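You operate a simulated robot arm through the tools that you are given. There is no shell and no other tool. Be economical: measure what you need, move in short steps, check, and stop when the job is done.

You are at the controls of a simulated two-armed robot. One attempt, no reset.

TASK
Raise the sprinkler stand to its red ring, clamp it and turn the head to MIST.
Fine: hold the stand's tube while the red lever moves; the whole ring shows just above the collar. Where these are worked on the way, their far stop is far enough and under half their travel is too little: red lever.

The check looks at the end state, three seconds after you hand in, the way a careful person would. Anything else that was tipped, shoved, dropped, spilled or broken makes it a failure.

THE ROBOT
Two 6-joint arms with two-finger parallel grippers on one trunk, on a base that drives. Base frame: it is fixed to the floor where the robot stands at the start and does not move with it; the origin is under the middle of the robot, x ahead of it, y to its left, z up; the surface under the hand at the start is at about z = 800. Readings come in mm, degrees, newtons and seconds.
The left shoulder is at the start at [70, 166, 1430], the right one opposite. With the tool pointing down near the work surface each hand reaches from about 360 to 780 mm from the robot's upright axis, wherever it stands, measured 20 degrees to its own side. Places, roughly: red lever [500, -100, 1000]; riser tube [500, 0, 1100]; sprinkler head [500, 0, 1100]. Payload 3.91 kg a hand.
Tool frame (each hand has its own): the origin (TCP) lies between the finger pads and is the grasp point; the fingertips stand 30 mm ahead of it; z points along the fingers, y is the line along which they close. Largest opening 110 mm; finger width 20, thickness 10; the body of the gripper, 48 by 112 mm, starts 55 mm behind the TCP.
Orientation is told as [roll, pitch, yaw] about the base's x, y, z axes, in that order, counted from this pose: with the fingers straight down and closing along the base's y, the tool's x points along the base's -x, its y along +y and its z along -z.

THE INTERFACE
- The arms move only by the tool jog_arm. It takes "left_rows", "right_rows" or both (then of equal length, played together; a hand with none holds still); each is a list of rows, each a list of 7 numbers: the shift along the base's x, y, z in mm, then the turn, a rotation vector about the base's x, y, z in degrees, then the finger opening in mm, from 0 to 110. In form: [[dx, dy, dz, rx, ry, rz, gripper], ...]. A call has 1 to 12 rows; each row shifts and turns the commanded pose from where the row before left it. Rows are played at 5 a second. More than 50 mm and 8.6 degrees between two rows, or a gripper value outside its range, and nothing of the call is played. A pose out of reach is approached as far as the arm can. The call stops where the force on the tool passes 40 N (or 10 N more than at its start, if that is more) or the arm is blocked; 0.2 s more then pass. The fingers move at their own pace (about 108 mm/s each) and stop on an object; they squeeze with about 42 N. The grip force told is the motor's: it shows also when the fingers shut on nothing. Time passes only in rows, and 0.2 s behind the last, so rows that do not move let the fingers close. It gives the time, the measured TCP pose, the force on the tool (base axes), the opening and the grip force at its end, in the units of the frame above (readings bear some noise), with the torque about the TCP (base axes, N m) and any sound that the robot's microphone picked up, and new pictures: "views" is both (left out), scene, wrist or none (wrist: the cameras of the hands that moved).
- Cameras (640 x 400 px; columns grow to the right, rows downward): "scene" is now at [120.7, 11.6, 1641.3]; the picture's right is [0.12, -0.99, 0.00], its down [-0.85, -0.11, -0.51] and it looks along [0.51, 0.06, -0.86] (base axes); focal length 289 px, centre (320, 200). "left" rides on the left gripper at [77, -7, -114] in its tool frame; the picture's right is [0.09, 1.00, 0.00], its down [-0.80, 0.07, -0.59] and it looks along [-0.59, 0.05, 0.80] (tool axes); focal length 270 px, centre (320, 200). "right" rides on the right gripper at [77, 7, -114] in its tool frame; the picture's right is [-0.09, 1.00, 0.00], its down [-0.80, -0.07, -0.59] and it looks along [-0.59, -0.05, 0.80] (tool axes); focal length 270 px, centre (320, 200). There is no depth. A picture from a camera that has moved, and an enlarged one, comes with that camera's place and axes in the base frame and with its lens. The place of the scene camera against the robot may be out by one fixed shift of up to 25 mm in any direction.
- lift_body(by): slides the trunk up (or, below 0, down) by that many mm; the arms and the scene camera ride with it, the base frame stays. It gives what a move gives, with no picture.
- roll_base(legs): drives the robot by 1 to 6 legs, each [ahead, left, turn to the left] in mm, mm and degrees, along the robot's own axes; the way and the turn of a leg run together, so that a leg with both is an arc; at most 1500 mm and 180 degrees a leg. The arms and the cameras ride along, it lands a little off, and it stops where it bumps. It gives what a move gives, and a new picture of the scene camera.
- turn_head(pan, tilt): turns the head with the scene camera to pan (to the left, within 86 degrees either way) and tilt (down, from -29 to 69), counted from straight ahead of the robot. It gives what a move gives, and a new picture of the scene camera.
- inspect(camera, box): a new picture of the part [left, top, right, bottom] of that camera's present view, enlarged. It takes no simulated time.
- hand_in(): hands the job in; it is judged then, once.

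Go step by step. Nothing tells you exact positions but the pictures and the camera data: compare them with the known pose of the tool, close in by small moves and look again before you grip or let go. The budget is 120 turns and 260 pictures, counting those below and the enlarged ones. Unless the task says otherwise, let go and move clear before handing in.

The tools are called after "Call:" as a command line: name --argument value ..., lists and objects as JSON in quotes. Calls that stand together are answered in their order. jog_arm: Moves the arms, as the interface text tells. Its arguments: {"type":"object","properties":{"left_rows":{"type":"array","items":{"type":"array","items":{"type":"number"}}},"right_rows":{"type":"array","items":{"type":"array","items":{"type":"number"}}},"views":{"type":"string","enum":["both","scene","wrist","none"]}},"required":[]} The other tools are called the same way: lift_body (by) slides the trunk up or down; roll_base (legs) drives the base; turn_head (pan, tilt) turns the head that bears the scene camera; inspect (camera, box) takes an enlarged picture of a part of a camera's view; hand_in () hands the job in.

At the start:

```text
time: 0.0
left_eef_pos: [651.7, 231.8, 1000.4]
left_tool_rot: [0.0, 0.1, -0.2]
left_force: [1.0, 0.7, 0.0]
left_torque: [0.01, 0.0, 0.01]
left_finger_gap: 110.1
left_finger_force: 0.0
right_eef_pos: [575.5, -310.5, 999.0]
right_tool_rot: [-0.1, 0.0, 0.0]
right_force: [-0.5, 0.1, 0.4]
right_torque: [0.01, 0.02, 0.01]
right_finger_gap: 109.9
right_finger_force: 0.1
trunk travel left (down, up): [-925.0, 15.0]
robot x, y, heading: [0.6, 1.4, -0.1]
head pan, tilt: [7.1, 59.1]
```

scene: 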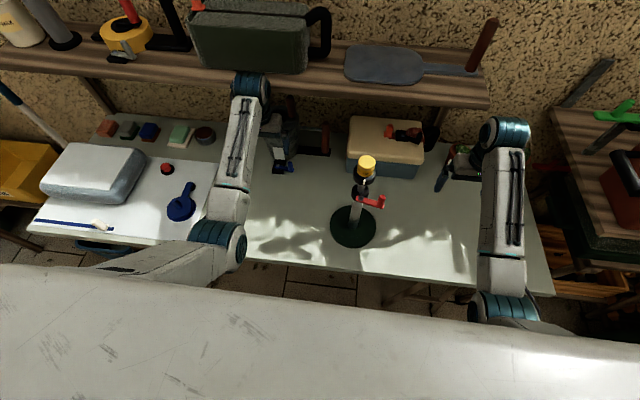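
right: 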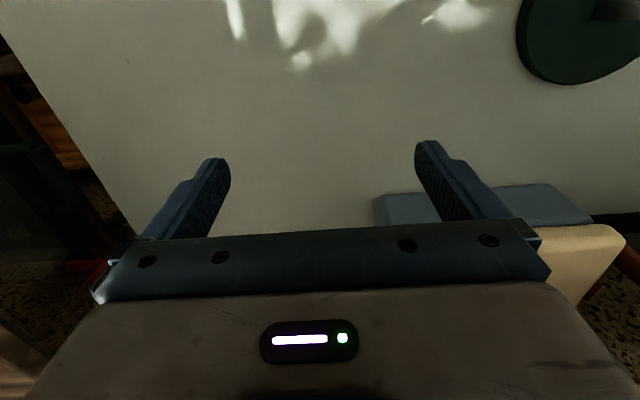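
left: 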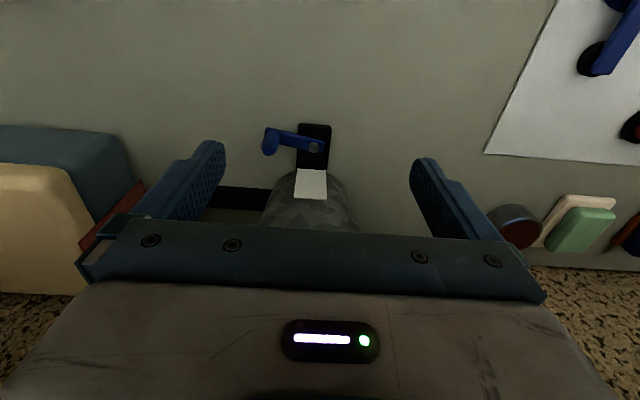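

The stand is in the middle of the bench with a dark round base, a red lever on a collar and a yellow head on top. I'll look closer at it first.

Call:
inspect --camera "scene" --box '[310, 140, 410, 260]'

Call:
inspect --camera "scene" --box '[240, 80, 480, 260]'

```text
3.33 times, centred on (360, 200) of scene
camera zoom: at [120.7, 11.6, 1641.3], right [0.12, -0.99, 0.0], down [-0.85, -0.11, -0.51], along [0.51, 0.06, -0.86], focal length 962 px, centre (187, 200)
```

zoom: 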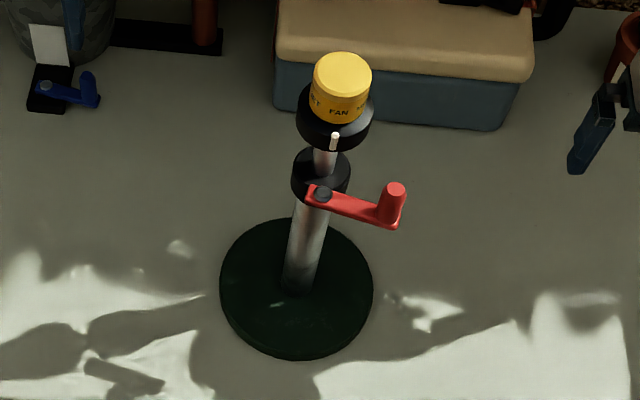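

```text
2.22 times, centred on (360, 170) of scene
camera zoom: at [120.7, 11.6, 1641.3], right [0.12, -0.99, 0.0], down [-0.85, -0.11, -0.51], along [0.51, 0.06, -0.86], focal length 642 px, centre (231, 267)
```

zoom: 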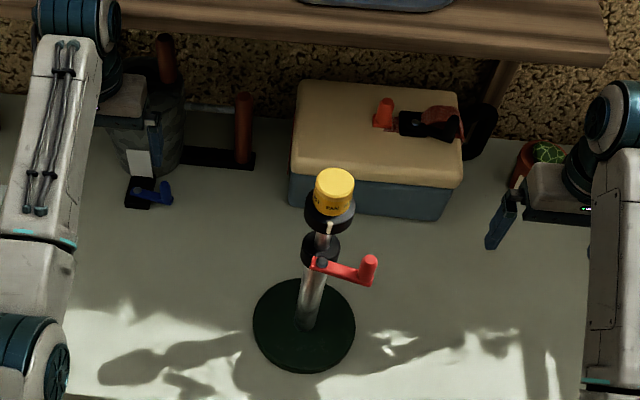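

The base plate sits near (530,-47), the collar top at z≈1017, and the head spans about z 1075–1145. The left hand comes back and up, clear of the other objects, and yaws toward a sideways grasp.

Call:
jog_arm --left_rows '[[-20, 0, 12, 0, 0, -7.8, 110], [-20, 0, 12, 0, 0, -7.8, 110], [-20, 0, 12, 0, 0, -7.8, 110], [-20, 0, 12, 0, 0, -7.8, 110], [-20, 0, 12, 0, 0, -7.8, 110], [-20, 0, 12, 0, 0, -7.8, 110], [-20, 0, 12, 0, 0, -7.8, 110], [-20, 0, 12, 0, 0, -7.8, 110], [-20, 0, 12, 0, 0, -7.6, 110]]' --views "both"

```text
time: 2.0
left_eef_pos: [521.0, 231.3, 983.7]
left_tool_rot: [0.3, 0.0, -70.2]
left_force: [-0.1, 0.4, -0.6]
left_torque: [0.03, -0.05, 0.04]
left_finger_gap: 110.1
left_finger_force: 0.1
left hand out of reach, approached as far as the arm can: row 3, 4, 5, 6, 7, 8, 9
right_eef_pos: [575.6, -310.8, 1000.0]
right_tool_rot: [-0.1, 0.0, 0.0]
right_force: [-1.1, 0.2, -1.1]
right_torque: [0.03, 0.0, 0.0]
right_finger_gap: 109.9
right_finger_force: 0.1
trunk travel left (down, up): [-925.0, 15.0]
robot x, y, heading: [-2.8, 4.1, 0.1]
head pan, tilt: [7.1, 59.1]
camera scene: at [119.7, 11.7, 1641.4], right [0.12, -0.99, 0.0], down [-0.85, -0.11, -0.51], along [0.51, 0.06, -0.86], focal length 289 px, centre (320, 200)
camera left: at [489.6, 300.8, 1096.6], right [0.91, 0.42, 0.0], down [0.33, -0.73, 0.6], along [0.25, -0.54, -0.8], focal length 270 px, centre (320, 200)
```

scene: 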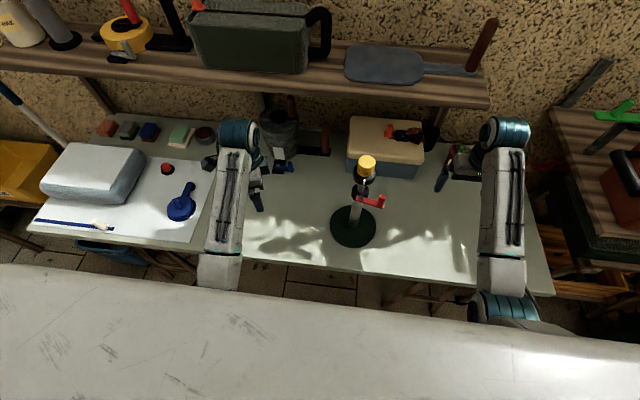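
left: 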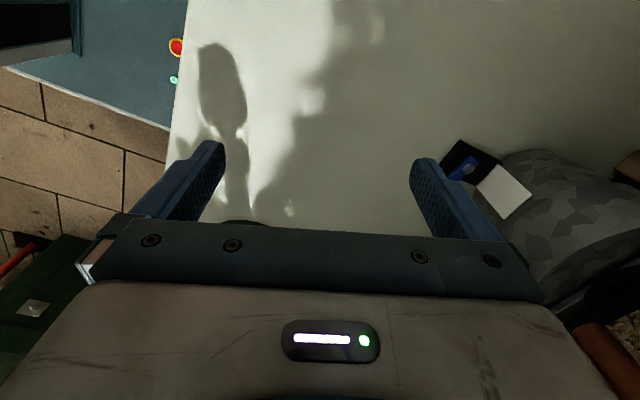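

The tool-down pose got close to the inner reach limit. I'll pitch the fingers to horizontal, pointing mostly at −y toward the stand, while staying well to its left.

Call:
jog_arm --left_rows '[[0, 0, 0, -8.0, -2.9, 0, 110], [0, 0, 0, -8.0, -2.9, 0, 110], [0, 0, 0, -8.0, -2.9, 0, 110], [0, 0, 0, -8.0, -2.9, 0, 110], [0, 0, 0, -8.0, -2.9, 0, 110], [0, 0, 0, -8.0, -2.9, 0, 110], [0, 0, 0, -8.0, -2.9, 0, 110], [0, 0, 0, -8.0, -2.9, 0, 110], [0, 0, 0, -8.0, -2.9, 0, 110], [0, 0, 0, -8.0, -2.9, 0, 110]]'

```text
time: 4.2
left_eef_pos: [524.8, 228.1, 982.0]
left_tool_rot: [0.0, -85.3, -70.0]
left_force: [0.4, 0.0, 0.4]
left_torque: [0.01, -0.02, 0.05]
left_finger_gap: 110.1
left_finger_force: 0.2
right_eef_pos: [575.8, -310.8, 999.0]
right_tool_rot: [0.0, 0.0, 0.0]
right_force: [-0.9, 0.7, 0.1]
right_torque: [-0.02, 0.03, 0.02]
right_finger_gap: 110.1
right_finger_force: 0.1
trunk travel left (down, up): [-925.0, 15.0]
robot x, y, heading: [-1.2, -1.7, -0.1]
head pan, tilt: [7.1, 59.1]
camera scene: at [121.0, 11.6, 1641.3], right [0.12, -0.99, 0.0], down [-0.85, -0.11, -0.51], along [0.51, 0.06, -0.86], focal length 289 px, centre (320, 200)
camera left: at [478.0, 340.1, 913.6], right [0.93, 0.35, -0.09], down [-0.11, 0.52, 0.85], along [0.34, -0.78, 0.52], focal length 270 px, centre (320, 200)
```

scene: 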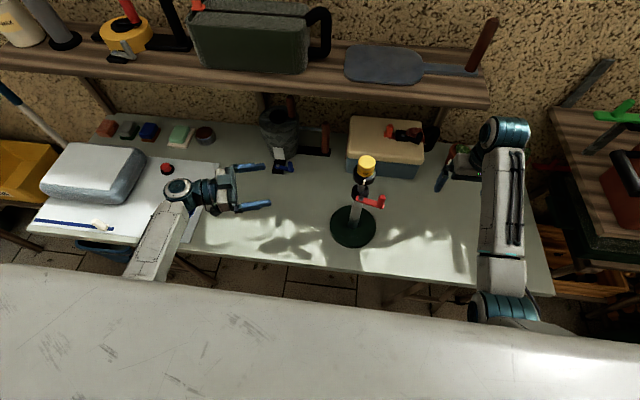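
left: 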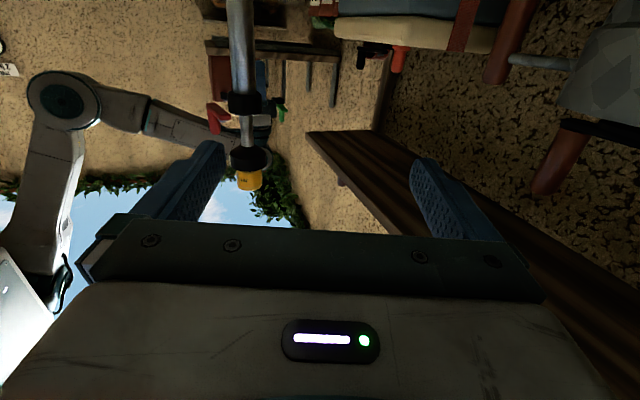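

The fingers are now horizontal, and the left camera sees the stand upside down from low on the left. I'll zoom in.

Call:
inspect --camera "left" --box '[190, 60, 310, 200]'

Call:
inspect --camera "scene" --box '[335, 145, 395, 215]'

```text
2.86 times, centred on (250, 130) of left
camera zoom: at [478.0, 340.1, 913.6], right [0.93, 0.35, -0.09], down [-0.11, 0.52, 0.85], along [0.34, -0.78, 0.52], focal length 772 px, centre (520, 400)
```

zoom: 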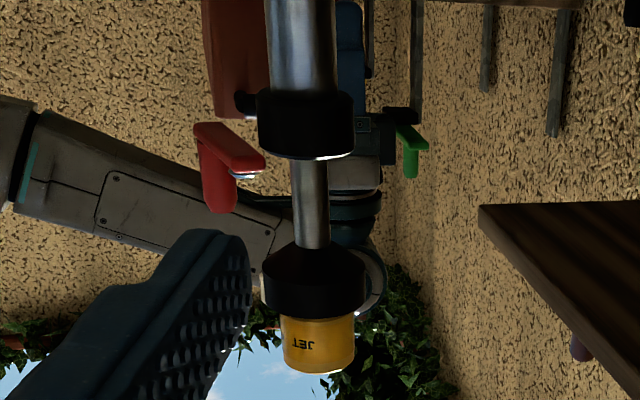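

```text
5.71 times, centred on (365, 180) of scene
camera zoom: at [121.0, 11.6, 1641.3], right [0.12, -0.99, 0.0], down [-0.85, -0.11, -0.51], along [0.51, 0.06, -0.86], focal length 1650 px, centre (63, 314)
```

zoom: 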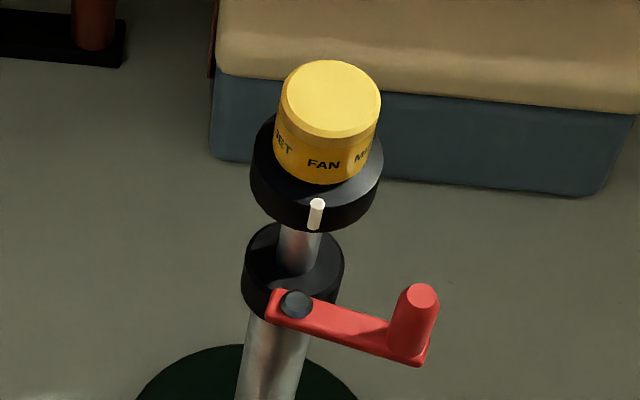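

The collar top is at z≈1013 and the disc underside at z≈1068, with the riser axis near (522,-46). The lever pivots on the collar's front and its knob is near (489,-95), reaching up to z≈1055. I'll line the left hand up at z≈1041, pointing along −y.

Call:
jog_arm --left_rows '[[0, -20, 12, -4.7, 0, 0, 60], [0, -20, 12, 0, 0, -6.7, 60], [0, -30, 12, 0, 0, -6.7, 60], [0, -30, 12, 0, 0, -6.6, 60], [0, -30, 11, 0, 0, 0, 60]]'

```text
time: 5.4
left_eef_pos: [524.2, 96.9, 1043.5]
left_tool_rot: [-70.0, -88.4, -20.3]
left_force: [0.5, -0.3, -0.1]
left_torque: [-0.01, 0.0, -0.03]
left_finger_gap: 60.0
left_finger_force: 0.0
right_eef_pos: [574.9, -311.9, 999.4]
right_tool_rot: [0.1, -0.1, 0.0]
right_force: [0.0, -0.6, -1.2]
right_torque: [0.02, 0.02, -0.02]
right_finger_gap: 109.9
right_finger_force: 0.0
trunk travel left (down, up): [-925.0, 15.0]
robot x, y, heading: [0.4, -1.0, -0.0]
head pan, tilt: [7.1, 59.1]
camera scene: at [120.3, 9.6, 1641.4], right [0.12, -0.99, 0.0], down [-0.85, -0.11, -0.51], along [0.51, 0.06, -0.86], focal length 289 px, centre (320, 200)
camera left: at [516.5, 211.9, 965.5], right [0.99, 0.0, -0.12], down [0.1, 0.59, 0.8], along [0.07, -0.81, 0.58], focal length 270 px, centre (320, 200)
```

scene: 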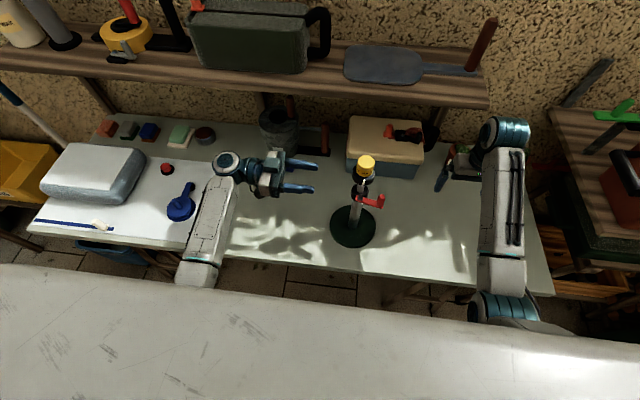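
left: 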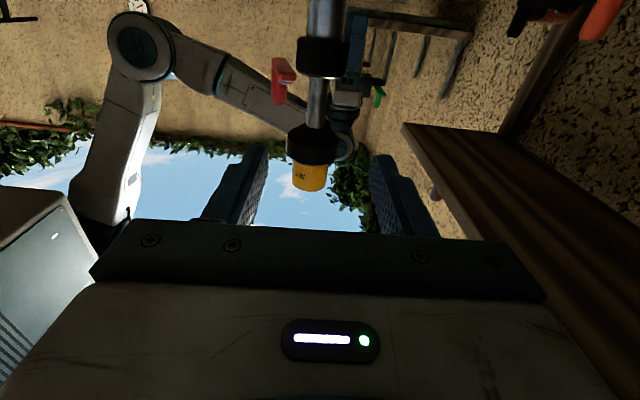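

The hand is aligned along −y. I'll zoom in to measure the riser.

Call:
inspect --camera "left" --box '[240, 20, 400, 200]'

```text
2.22 times, centred on (320, 110) of left
camera zoom: at [516.5, 211.9, 965.5], right [0.99, 0.0, -0.12], down [0.1, 0.59, 0.8], along [0.07, -0.81, 0.58], focal length 601 px, centre (320, 400)
```

zoom: 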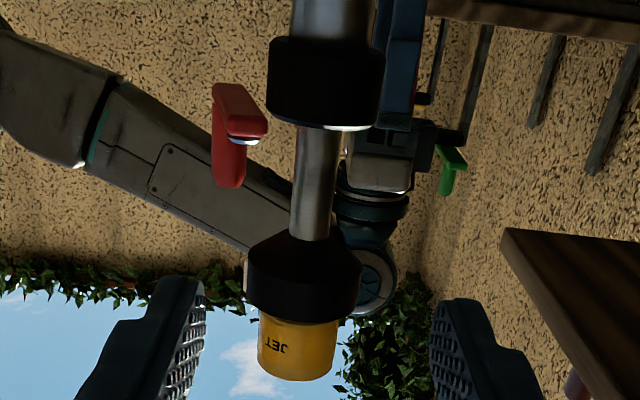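

The riser axis is confirmed at about (523,-47), with the gap from z≈1015 to 1065. I'll move the open fingers around it.

Call:
jog_arm --left_rows '[[0, -40, -1, 0, 0, 0, 55], [0, -40, -1, 0, 0, 0, 55], [-1, -35, -1, 0, 0, 0, 55], [0, -19, 0, 0, 0, 0, 55]]'

```text
time: 6.4
left_eef_pos: [520.3, -37.4, 1036.9]
left_tool_rot: [-71.6, -88.2, -18.5]
left_force: [-0.6, 0.0, 0.5]
left_torque: [-0.01, 0.01, -0.02]
left_finger_gap: 54.8
left_finger_force: 0.1
right_eef_pos: [574.6, -310.2, 1000.1]
right_tool_rot: [0.1, 0.1, 0.0]
right_force: [0.0, -0.1, 0.0]
right_torque: [-0.02, -0.01, 0.03]
right_finger_gap: 109.9
right_finger_force: 0.1
trunk travel left (down, up): [-925.0, 15.0]
robot x, y, heading: [-1.5, -2.3, 0.0]
head pan, tilt: [7.1, 59.1]
camera scene: at [120.7, 10.5, 1641.3], right [0.12, -0.99, 0.0], down [-0.85, -0.11, -0.51], along [0.51, 0.06, -0.86], focal length 289 px, centre (320, 200)
camera left: at [512.3, 78.6, 960.6], right [0.99, 0.0, -0.12], down [0.09, 0.59, 0.8], along [0.07, -0.81, 0.58], focal length 270 px, centre (320, 200)
```

scene: 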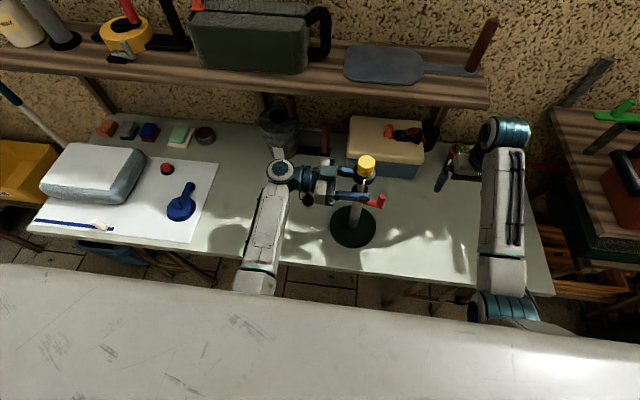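
left: 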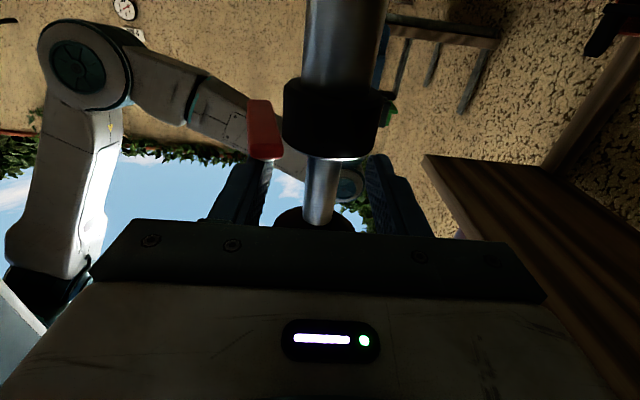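

The riser is centred between the fingers, so I'll close gently on it.

Call:
jog_arm --left_rows '[[2, 0, 0, 0, 0, 0, 35], [0, 0, 0, 0, 0, 0, 22], [0, 0, 0, 0, 0, 0, 10], [0, 0, 0, 0, 0, 0, 10]]'

Call:
inspect --camera "scene" --box '[320, 145, 400, 215]'

```text
time: 7.4
left_eef_pos: [523.5, -35.6, 1038.1]
left_tool_rot: [-73.2, -88.4, -17.0]
left_force: [2.3, 0.0, -0.1]
left_torque: [-0.12, -0.91, 0.01]
left_finger_gap: 16.8
left_finger_force: 42.3
right_eef_pos: [575.6, -309.3, 1000.1]
right_tool_rot: [0.0, 0.0, 0.0]
right_force: [0.2, 0.3, -0.4]
right_torque: [0.01, 0.03, -0.04]
right_finger_gap: 109.9
right_finger_force: 0.0
trunk travel left (down, up): [-925.0, 15.0]
robot x, y, heading: [-0.4, -1.1, 0.1]
head pan, tilt: [7.1, 59.1]
camera scene: at [120.9, 11.5, 1641.3], right [0.12, -0.99, 0.0], down [-0.85, -0.11, -0.51], along [0.51, 0.06, -0.86], focal length 289 px, centre (320, 200)
camera left: at [515.7, 79.8, 961.0], right [0.99, 0.0, -0.11], down [0.09, 0.59, 0.8], along [0.07, -0.81, 0.58], focal length 270 px, centre (320, 200)
```

scene: 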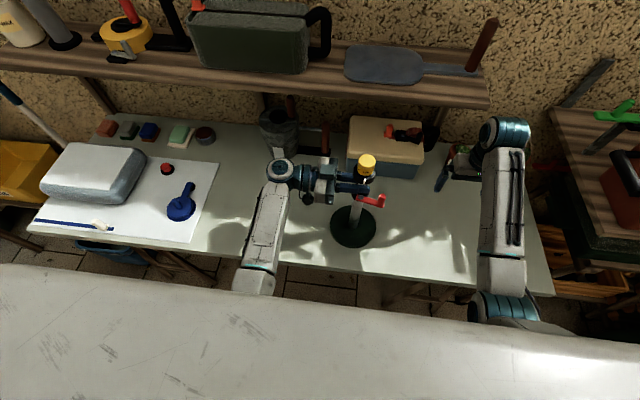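
left: 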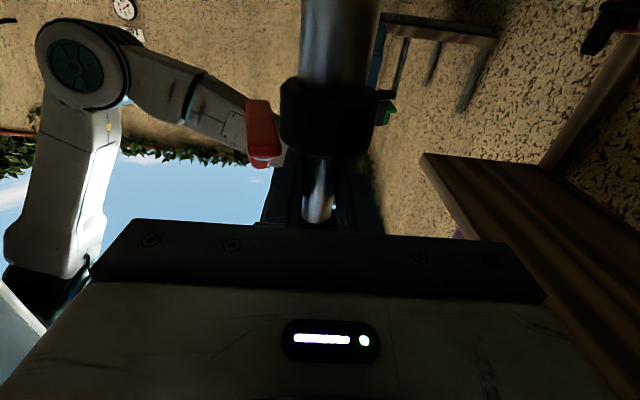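

```text
5.71 times, centred on (360, 180) of scene
camera zoom: at [120.9, 11.5, 1641.3], right [0.12, -0.99, 0.0], down [-0.85, -0.11, -0.51], along [0.51, 0.06, -0.86], focal length 1650 px, centre (91, 314)
```

zoom: 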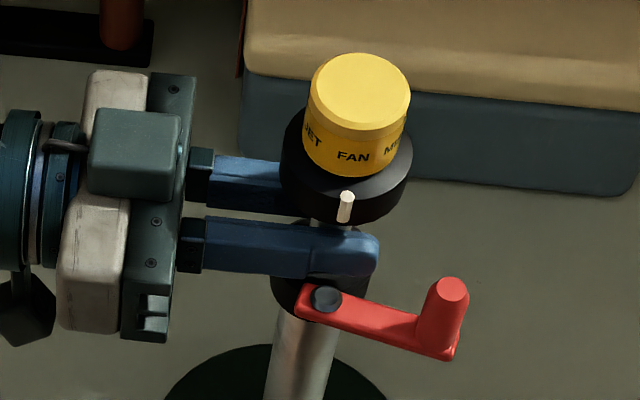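

The riser is held (16.8 mm across). Now I'll turn the right hand to point toward the lever knob, tilted about 40° below horizontal.

Call:
jog_arm --right_rows '[[0, 0, 0, 0, 0, 8.5, 110], [0, 0, 0, 0, 0, 8.5, 110], [0, 0, 0, 0, 0, 8.5, 110], [0, 0, 0, 0, 0, 8.5, 110], [0, 0, 0, 0, 0, 8.5, 110], [0, 0, 0, 0, 0, 8.5, 80], [0, 0, 0, 0, 0, 8.5, 60], [0, 0, 0, 0, 0, 8.5, 40], [-10, 0, 10, 7.9, -2.6, 0, 40], [-10, 0, 10, 7.9, -2.6, 0, 40], [-10, 5, 10, 7.9, -2.6, 0, 40], [-10, 5, 10, 7.9, -2.6, 0, 40]]' --views "none"

Call:
jog_arm --right_rows '[[-20, 10, 15, 7.9, -2.6, 0, 40], [-20, 20, 15, 7.9, -2.6, 0, 40], [-20, 20, 15, 0, 0, 0, 40], [-20, 20, 15, 0, 0, 0, 40]]'

```text
time: 10.0
left_eef_pos: [522.3, -36.1, 1038.0]
left_tool_rot: [-70.6, -88.3, -19.6]
left_force: [1.5, -0.2, 1.9]
left_torque: [0.06, -0.77, 0.08]
left_finger_gap: 17.1
left_finger_force: 41.9
right_eef_pos: [536.0, -303.1, 1041.4]
right_tool_rot: [2.5, -33.3, 67.3]
right_force: [-0.4, 1.1, -0.3]
right_torque: [0.0, 0.02, -0.01]
right_finger_gap: 39.8
right_finger_force: 0.0
trunk travel left (down, up): [-925.0, 15.0]
robot x, y, heading: [2.4, -0.8, 0.3]
head pan, tilt: [7.1, 59.1]
```

```text
time: 11.0
left_eef_pos: [523.5, -35.0, 1038.6]
left_tool_rot: [-72.9, -88.3, -17.4]
left_force: [1.1, 0.1, 2.4]
left_torque: [0.07, -0.75, -0.01]
left_finger_gap: 16.7
left_finger_force: 42.1
right_eef_pos: [454.9, -233.1, 1100.1]
right_tool_rot: [4.3, -49.8, 66.0]
right_force: [-0.8, 0.1, 0.4]
right_torque: [-0.01, 0.0, 0.0]
right_finger_gap: 39.8
right_finger_force: 0.0
trunk travel left (down, up): [-925.0, 15.0]
robot x, y, heading: [0.2, -0.2, 0.2]
head pan, tilt: [7.1, 59.1]
camera scene: at [119.5, 11.5, 1641.4], right [0.12, -0.99, 0.0], down [-0.85, -0.11, -0.51], along [0.51, 0.06, -0.86], focal length 289 px, centre (320, 200)
camera right: at [402.6, -358.5, 1116.3], right [-0.91, 0.4, 0.12], down [0.13, 0.02, 0.99], along [0.4, 0.92, -0.07], focal length 270 px, centre (320, 200)
```

scene: 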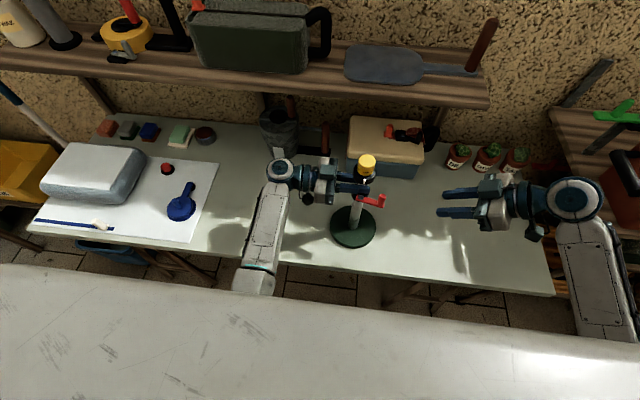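
right: 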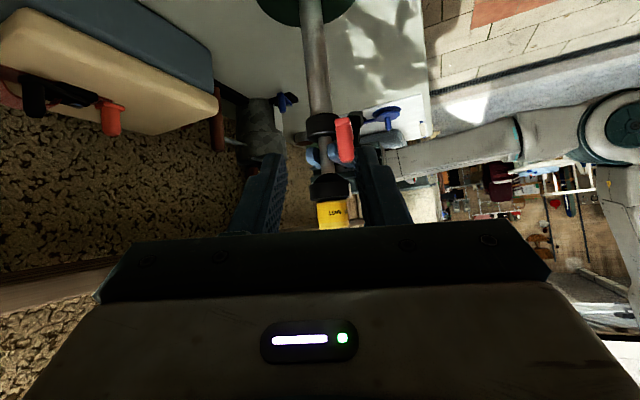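

Call:
inspect --camera "right" --box '[250, 80, 410, 240]'

Call:
inspect --camera "scene" --box '[320, 140, 480, 240]'

```text
2.50 times, centred on (330, 160) of right
camera zoom: at [402.6, -358.5, 1116.3], right [-0.91, 0.4, 0.12], down [0.13, 0.02, 0.99], along [0.4, 0.92, -0.07], focal length 676 px, centre (295, 300)
```

zoom: 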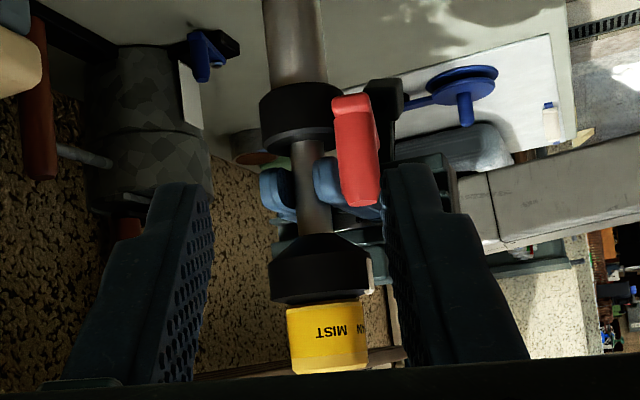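

```text
4.00 times, centred on (400, 190) of scene
camera zoom: at [119.5, 11.5, 1641.4], right [0.12, -0.99, 0.0], down [-0.85, -0.11, -0.51], along [0.51, 0.06, -0.86], focal length 1155 px, centre (0, 240)
```

zoom: 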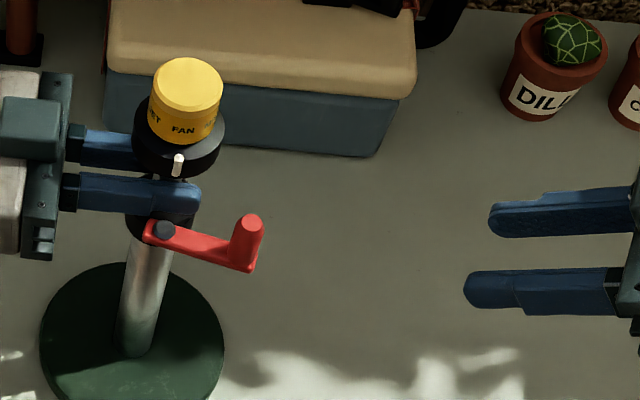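

MIST is about 60° clockwise (seen from above) from the pointer. The knob is at about (485,-95), z 1018–1058. I'll bring the right fork to a pre-position.

Call:
jog_arm --right_rows '[[4, 30, -3, 0, 0, 0, 34], [4, 31, -3, 0, 0, 0, 34], [4, 31, -3, 0, 0, 0, 34]]'

Call:
inspect --camera "right" --box '[200, 40, 440, 240]'

Call:
inspect --camera "scene" --box '[320, 140, 440, 240]'

```text
time: 11.8
left_eef_pos: [522.4, -34.4, 1038.4]
left_tool_rot: [-78.5, -88.3, -11.7]
left_force: [0.9, -2.1, 4.7]
left_torque: [-0.33, -0.82, -0.14]
left_finger_gap: 16.6
left_finger_force: 41.7
right_eef_pos: [469.2, -139.9, 1094.1]
right_tool_rot: [4.4, -49.8, 66.1]
right_force: [-0.5, 0.4, -1.5]
right_torque: [-0.02, -0.03, 0.0]
right_finger_gap: 33.8
right_finger_force: 0.0
trunk travel left (down, up): [-925.0, 15.0]
robot x, y, heading: [-2.3, -2.8, 0.0]
head pan, tilt: [7.1, 59.1]
camera scene: at [120.6, 13.4, 1641.4], right [0.12, -0.99, 0.0], down [-0.85, -0.11, -0.51], along [0.51, 0.06, -0.86], focal length 289 px, centre (320, 200)
camera right: at [415.7, -264.6, 1108.8], right [-0.91, 0.4, 0.12], down [0.13, 0.02, 0.99], along [0.4, 0.91, -0.07], focal length 270 px, centre (320, 200)
```

scene: 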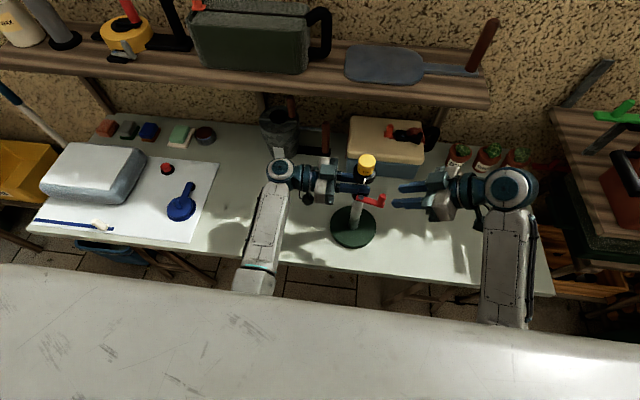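
right: 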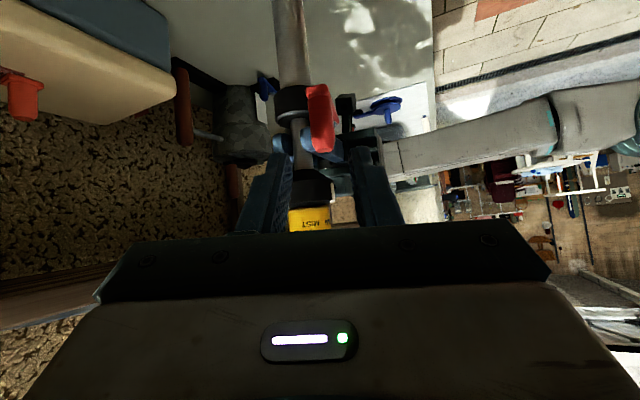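

```text
2.00 times, centred on (320, 140) of right
camera zoom: at [415.7, -264.6, 1108.8], right [-0.91, 0.4, 0.12], down [0.13, 0.02, 0.99], along [0.4, 0.91, -0.07], focal length 541 px, centre (320, 320)
```

zoom: 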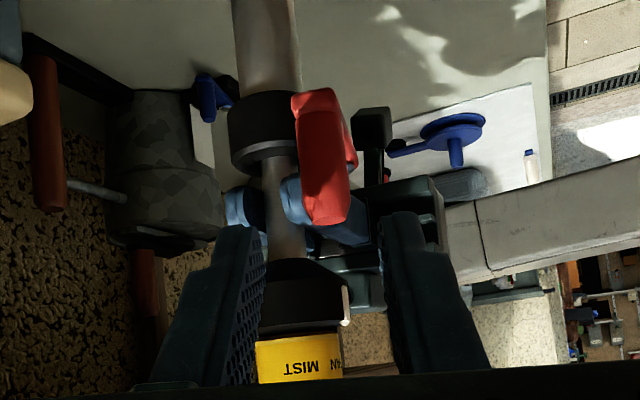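

```text
4.00 times, centred on (380, 190) of scene
camera zoom: at [120.6, 13.4, 1641.4], right [0.12, -0.99, 0.0], down [-0.85, -0.11, -0.51], along [0.51, 0.06, -0.86], focal length 1155 px, centre (80, 240)
```

zoom: 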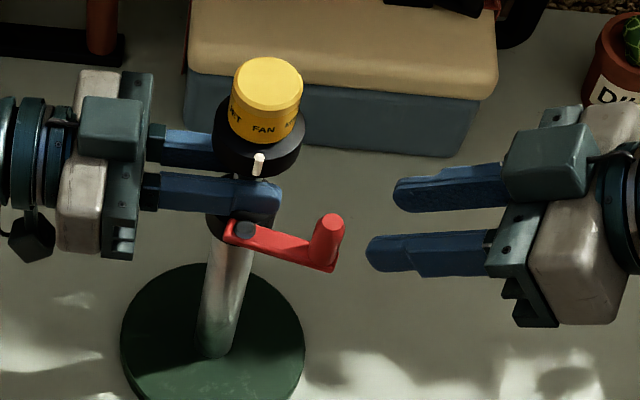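

The fork is lined up, so I'll advance along the finger axis to straddle the knob.

Call:
jog_arm --right_rows '[[4, 14, -13, 0, 0, 0, 34], [4, 14, -13, 0, 0, 0, 34], [5, 14, -13, 0, 0, 0, 34]]'

Call:
inspect --camera "right" --box '[200, 40, 440, 240]'

Call:
inspect --camera "scene" --box '[320, 140, 440, 240]'

```text
time: 12.6
left_eef_pos: [522.2, -34.0, 1038.8]
left_tool_rot: [-74.9, -88.3, -15.3]
left_force: [1.0, -0.7, 4.5]
left_torque: [-0.14, -0.8, -0.05]
left_finger_gap: 16.7
left_finger_force: 42.3
right_eef_pos: [482.9, -95.4, 1053.7]
right_tool_rot: [4.4, -49.7, 65.9]
right_force: [0.1, 0.9, -0.2]
right_torque: [0.01, 0.01, 0.0]
right_finger_gap: 34.2
right_finger_force: 0.0
trunk travel left (down, up): [-925.0, 15.0]
robot x, y, heading: [0.1, -3.6, 0.1]
head pan, tilt: [7.1, 59.1]
camera scene: at [120.2, 12.1, 1641.4], right [0.12, -0.99, 0.0], down [-0.85, -0.11, -0.51], along [0.51, 0.06, -0.86], focal length 289 px, centre (320, 200)
camera right: at [430.1, -221.5, 1068.6], right [-0.91, 0.4, 0.12], down [0.14, 0.02, 0.99], along [0.4, 0.92, -0.07], focal length 270 px, centre (320, 200)
```

scene: 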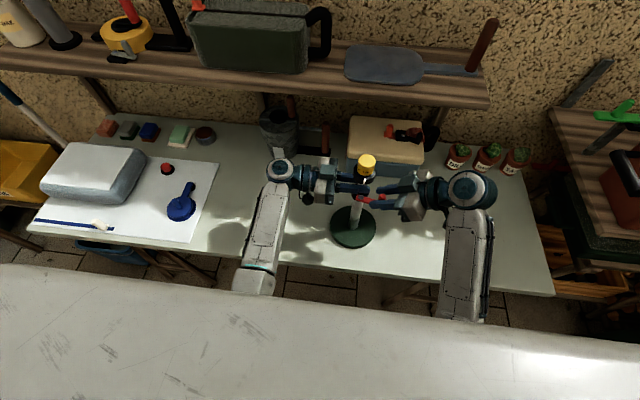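
right: 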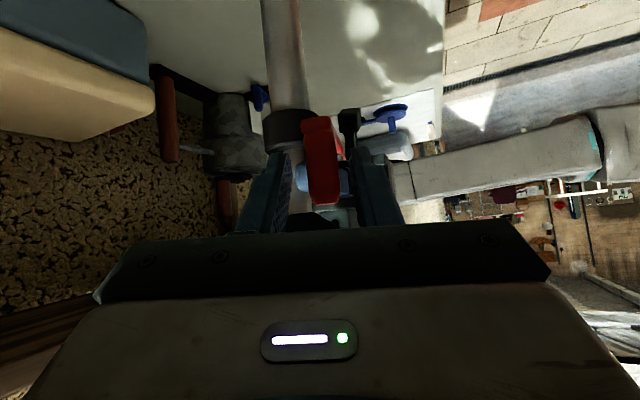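

```text
2.00 times, centred on (320, 140) of right
camera zoom: at [430.1, -221.5, 1068.6], right [-0.91, 0.4, 0.12], down [0.14, 0.02, 0.99], along [0.4, 0.92, -0.07], focal length 541 px, centre (320, 320)
```

zoom: 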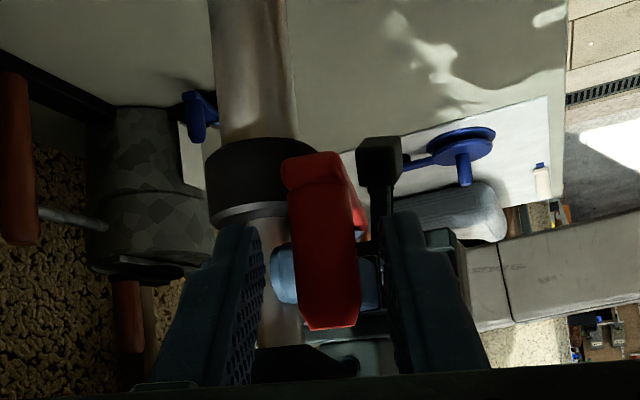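

```text
4.00 times, centred on (380, 190) of scene
camera zoom: at [120.2, 12.1, 1641.4], right [0.12, -0.99, 0.0], down [-0.85, -0.11, -0.51], along [0.51, 0.06, -0.86], focal length 1155 px, centre (80, 240)
```

zoom: 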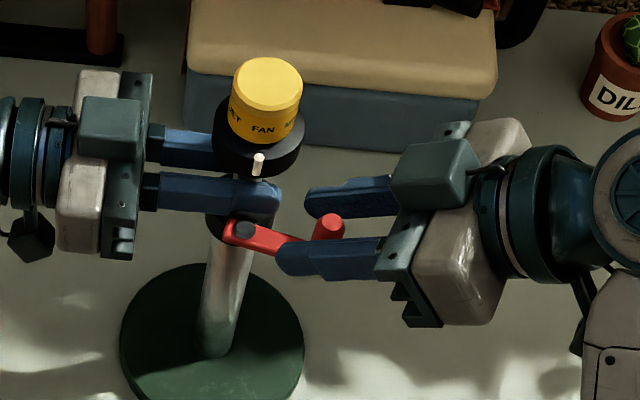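

The knob is inside the fork. I'll narrow the gap and test-swing the lever clockwise, toward the robot.

Call:
jog_arm --right_rows '[[0, 0, 0, 0, 0, 0, 21], [0, 0, 0, 0, 0, 0, 21], [-6.6, 2.6, 0, 0, 0, -8, 21], [-6, 3.6, 0, 0, 0, -8, 21]]'

Call:
inspect --camera "scene" --box '[320, 140, 440, 240]'

```text
time: 13.6
left_eef_pos: [521.9, -34.3, 1038.0]
left_tool_rot: [-74.7, -88.3, -15.4]
left_force: [-0.4, 1.7, 3.6]
left_torque: [0.24, -0.59, -0.04]
left_finger_gap: 16.9
left_finger_force: 41.7
right_eef_pos: [467.3, -91.5, 1052.5]
right_tool_rot: [4.3, -49.8, 49.9]
right_force: [1.1, 0.0, 0.0]
right_torque: [-0.01, -0.03, -0.02]
right_finger_gap: 21.3
right_finger_force: 0.2
trunk travel left (down, up): [-925.0, 15.0]
robot x, y, heading: [0.5, 0.9, 0.1]
head pan, tilt: [7.1, 59.1]
camera scene: at [119.1, 12.7, 1641.4], right [0.12, -0.99, 0.0], down [-0.85, -0.11, -0.51], along [0.51, 0.06, -0.86], focal length 289 px, centre (320, 200)
camera right: at [382.0, -196.4, 1067.9], right [-0.76, 0.64, 0.12], down [0.13, -0.02, 0.99], along [0.64, 0.77, -0.07], focal length 270 px, centre (320, 200)
```

scene: 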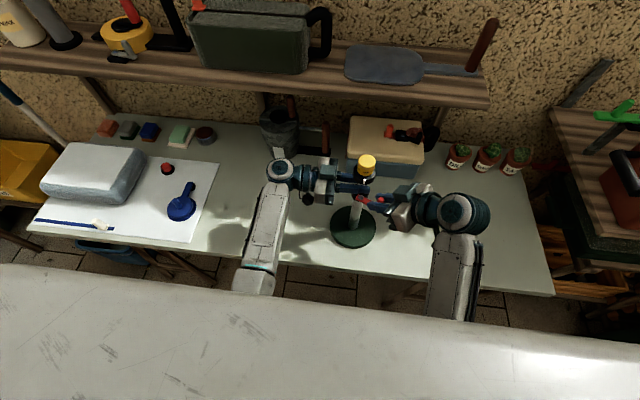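
right: 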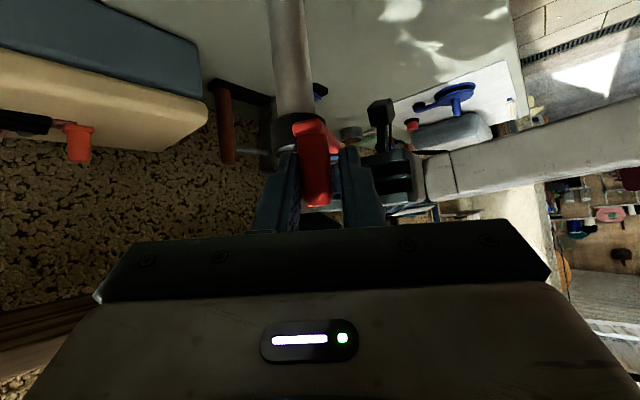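

```text
4.00 times, centred on (380, 190) of scene
camera zoom: at [119.1, 12.7, 1641.4], right [0.12, -0.99, 0.0], down [-0.85, -0.11, -0.51], along [0.51, 0.06, -0.86], focal length 1155 px, centre (80, 240)
```

zoom: 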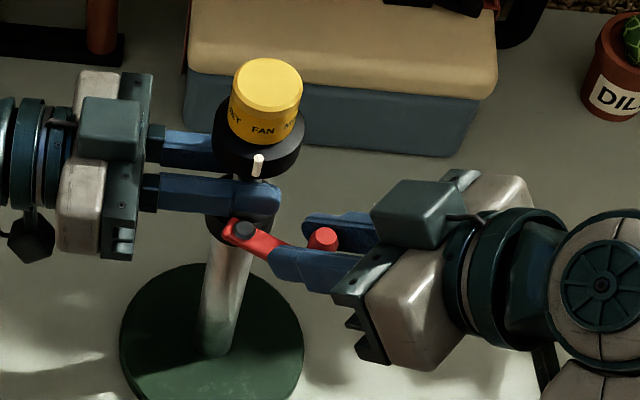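

The lever swings easily this way, already about 16°. I'll continue along the arc.

Call:
jog_arm --right_rows '[[-6, 4.8, 0, 0, 0, -8, 21], [-5.3, 5.5, 0, 0, 0, -8, 21], [-4.5, 6.2, 0, 0, 0, -8, 21], [-3.5, 6.8, 0, 0, 0, -8, 21]]'

Call:
inspect --camera "scene" --box '[320, 140, 440, 240]'

```text
time: 14.5
left_eef_pos: [523.5, -37.5, 1037.6]
left_tool_rot: [-72.5, -88.5, -17.4]
left_force: [0.8, -3.0, 2.2]
left_torque: [-0.69, -0.59, -0.23]
left_finger_gap: 16.4
left_finger_force: 42.0
right_eef_pos: [457.2, -134.1, 1036.1]
right_tool_rot: [-8.1, -46.0, 35.9]
right_force: [-0.4, -0.6, 0.6]
right_torque: [0.03, -0.02, -0.01]
right_finger_gap: 20.8
right_finger_force: 0.1
right hand out of reach, approached as far as the arm can: row 3, 4
trunk travel left (down, up): [-925.0, 15.0]
robot x, y, heading: [-1.3, -1.2, -0.2]
head pan, tilt: [7.1, 59.1]
stopped in row 4 (right hand): the arm was blocked; the commanded pose is now the measured one
camera scene: at [120.3, 10.7, 1641.3], right [0.12, -0.99, 0.0], down [-0.85, -0.11, -0.51], along [0.51, 0.06, -0.86], focal length 289 px, centre (320, 200)
camera right: at [336.5, -193.0, 1058.5], right [-0.45, 0.89, -0.03], down [0.09, 0.08, 0.99], along [0.89, 0.44, -0.12], focal length 270 px, centre (320, 200)
```

scene: 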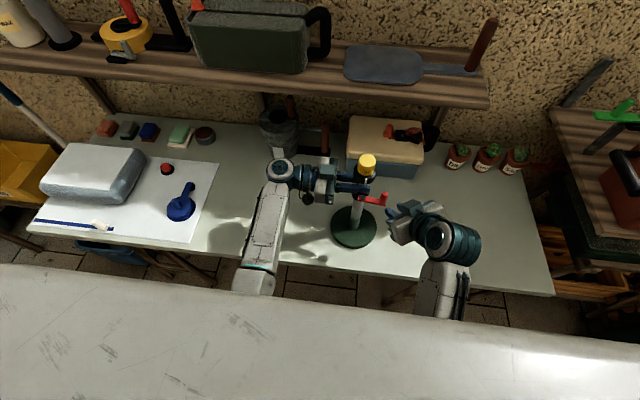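
right: 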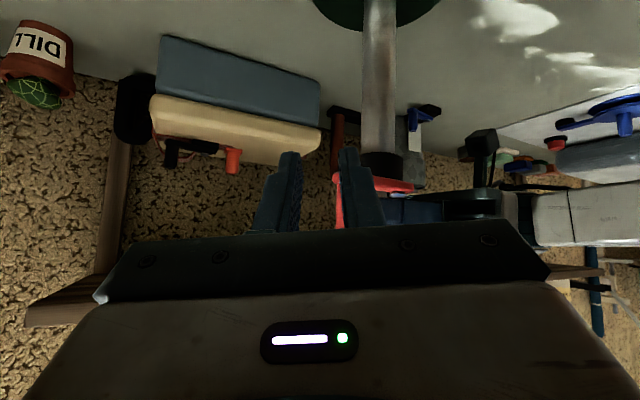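

```text
4.00 times, centred on (380, 190) of scene
camera zoom: at [120.3, 10.7, 1641.3], right [0.12, -0.99, 0.0], down [-0.85, -0.11, -0.51], along [0.51, 0.06, -0.86], focal length 1155 px, centre (80, 240)
```

zoom: 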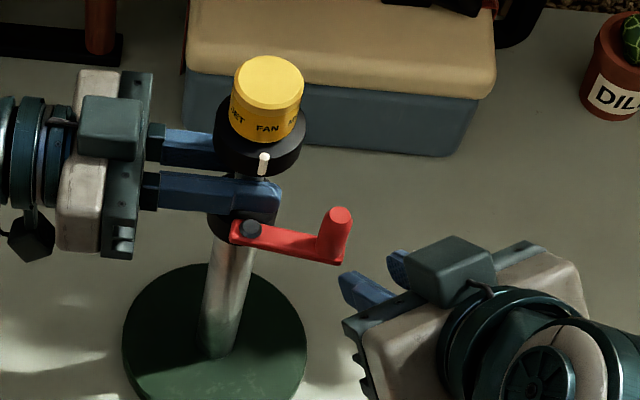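

The hand hit its near reach limit, slipped off and the lever went back. I'll release the riser, back both hands off and reverse the base about 130 mm so the right arm has room for the arc.

Call:
jog_arm --left_rows '[[0, 0, 0, 0, 0, 0, 55], [0, 0, 0, 0, 0, 0, 55], [0, 40, 0, 0, 0, 0, 55], [0, 45, 0, 0, 0, 0, 55], [0, 45, 0, 0, 0, 0, 55]]' --right_rows '[[0, -10, 10, 0, 0, 0, 30], [0, -30, 15, 0, 0, 0, 30], [0, -40, 15, 0, 0, 0, 30], [0, -20, 15, 0, 0, 0, 30], [0, 0, 0, 0, 0, 0, 30]]' --views "scene"

Call:
roll_base --legs '[[-130, 0, 0]]'

```text
time: 15.7
left_eef_pos: [524.4, 99.4, 1036.9]
left_tool_rot: [-76.6, -88.3, -13.6]
left_force: [-0.5, 0.0, -0.3]
left_torque: [0.04, 0.02, 0.01]
left_finger_gap: 54.9
left_finger_force: 0.0
right_eef_pos: [457.7, -232.2, 1093.7]
right_tool_rot: [-8.2, -46.3, 35.9]
right_force: [0.1, 0.0, -0.3]
right_torque: [-0.07, -0.01, -0.03]
right_finger_gap: 30.0
right_finger_force: 0.1
trunk travel left (down, up): [-925.0, 15.0]
robot x, y, heading: [-1.4, -2.0, 0.2]
head pan, tilt: [7.1, 59.1]
camera scene: at [120.4, 15.2, 1641.4], right [0.12, -0.99, 0.0], down [-0.85, -0.11, -0.51], along [0.51, 0.06, -0.86], focal length 289 px, centre (320, 200)
```

scene: 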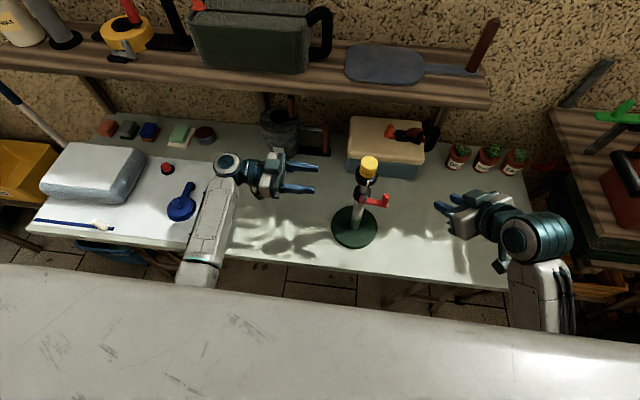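

```text
time: 17.0
left_eef_pos: [394.6, 97.4, 1035.9]
left_tool_rot: [-73.0, -88.2, -17.2]
left_force: [0.1, 0.0, -0.3]
left_torque: [-0.01, 0.02, -0.01]
left_finger_gap: 54.9
left_finger_force: 0.1
right_eef_pos: [327.4, -233.6, 1091.4]
right_tool_rot: [-8.1, -46.1, 35.8]
right_force: [-1.1, 0.2, 0.0]
right_torque: [0.0, -0.05, -0.01]
right_finger_gap: 29.9
right_finger_force: 0.0
trunk travel left (down, up): [-925.0, 15.0]
robot x, y, heading: [-132.0, 0.6, 0.1]
head pan, tilt: [7.1, 59.1]
camera scene: at [-8.5, 11.8, 1641.1], right [0.12, -0.99, 0.0], down [-0.85, -0.11, -0.51], along [0.51, 0.06, -0.86], focal length 289 px, centre (320, 200)
```

scene: 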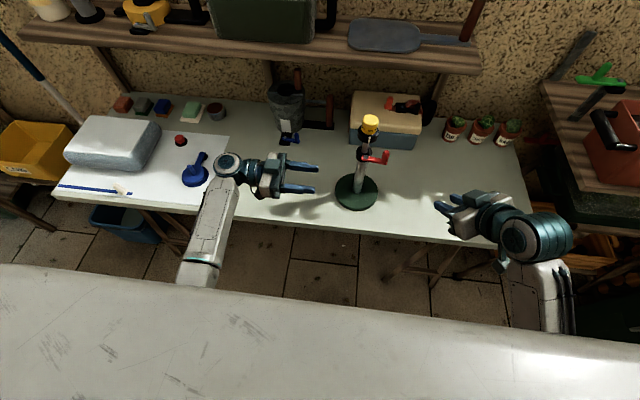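

Reversed cleanly by 130 mm. I'll bring both hands forward again and turn the right hand back toward the knob.

Call:
jog_arm --left_rows '[[22, 0, 0, 0, 0, 0, 55], [22, 0, 0, 0, 0, 0, 55], [22, 0, 1, 0, 0, 0, 55], [22, 0, 1, 0, 0, 0, 55], [20, 0, 0, 0, 0, 0, 55], [20, 0, 0, 0, 0, 0, 55]]' --right_rows '[[22, 0, 0, 0, 0, 7.3, 34], [22, 0, 0, 0, 0, 7.3, 34], [22, 0, 0, 0, 0, 7.3, 34], [22, 0, 0, 0, 0, 7.3, 34], [22, 5, 0, 0, 0, 7.3, 34], [22, 10, 5, 0, 0, 7.3, 34]]'

Call:
inspect --camera "right" --box '[200, 40, 440, 240]'

Call:
inspect --camera "left" --box '[240, 20, 400, 200]'

```text
time: 18.4
left_eef_pos: [522.2, 96.5, 1039.6]
left_tool_rot: [-74.1, -88.2, -15.8]
left_force: [-1.1, 0.1, 0.0]
left_torque: [-0.02, 0.03, 0.0]
left_finger_gap: 54.8
left_finger_force: 0.1
right_eef_pos: [461.8, -219.3, 1095.0]
right_tool_rot: [-7.9, -46.2, 79.7]
right_force: [0.2, -0.3, -0.2]
right_torque: [-0.02, 0.01, 0.02]
right_finger_gap: 33.8
right_finger_force: 0.0
trunk travel left (down, up): [-925.0, 15.0]
robot x, y, heading: [-131.1, -3.5, 0.1]
head pan, tilt: [7.1, 59.1]
camera scene: at [-8.6, 12.9, 1641.1], right [0.12, -0.99, 0.0], down [-0.85, -0.11, -0.51], along [0.51, 0.06, -0.86], focal length 289 px, centre (320, 200)
camera right: at [416.2, -345.9, 1117.9], right [-0.94, 0.33, -0.03], down [0.01, 0.12, 0.99], along [0.33, 0.93, -0.12], focal length 270 px, centre (320, 200)
camera left: at [513.9, 211.4, 962.1], right [0.99, 0.0, -0.12], down [0.1, 0.59, 0.8], along [0.07, -0.81, 0.58], focal length 270 px, centre (320, 200)
```

scene: 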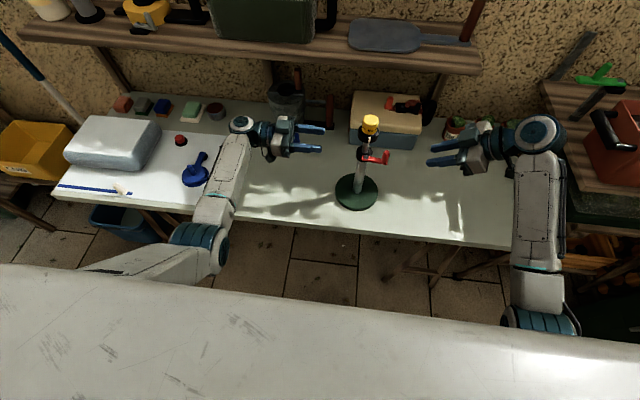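
right: 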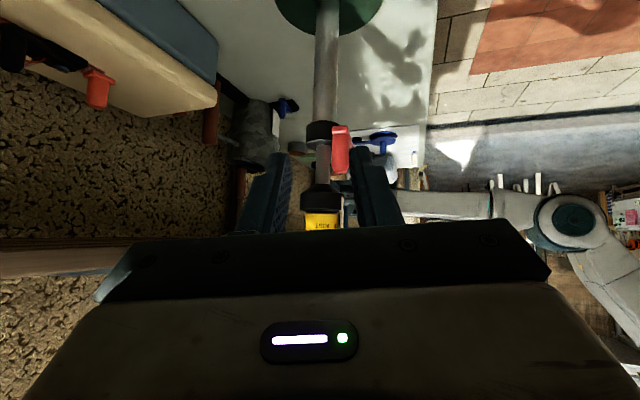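
left: 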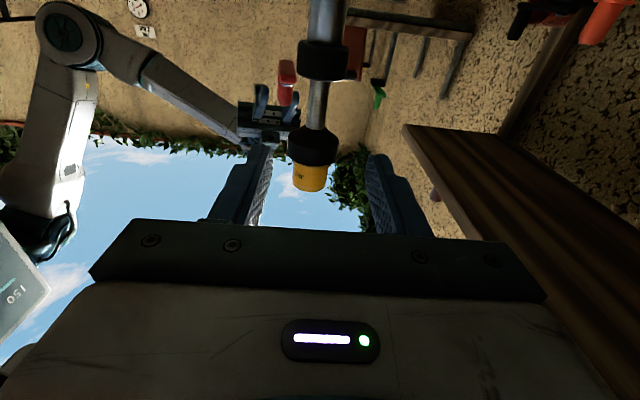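

```text
2.00 times, centred on (320, 140) of right
camera zoom: at [416.2, -345.9, 1117.9], right [-0.94, 0.33, -0.03], down [0.01, 0.12, 0.99], along [0.33, 0.93, -0.12], focal length 541 px, centre (320, 320)
```

zoom: 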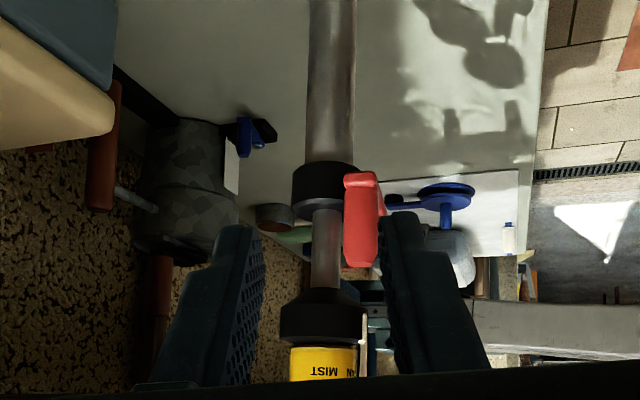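

```text
2.22 times, centred on (320, 110) of left
camera zoom: at [513.9, 211.4, 962.1], right [0.99, 0.0, -0.12], down [0.1, 0.59, 0.8], along [0.07, -0.81, 0.58], focal length 601 px, centre (320, 400)
```

zoom: 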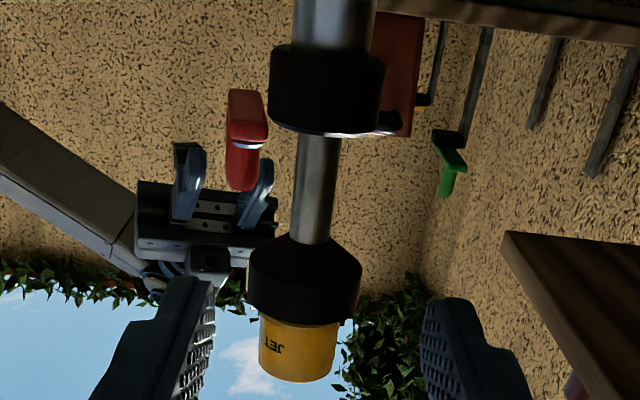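

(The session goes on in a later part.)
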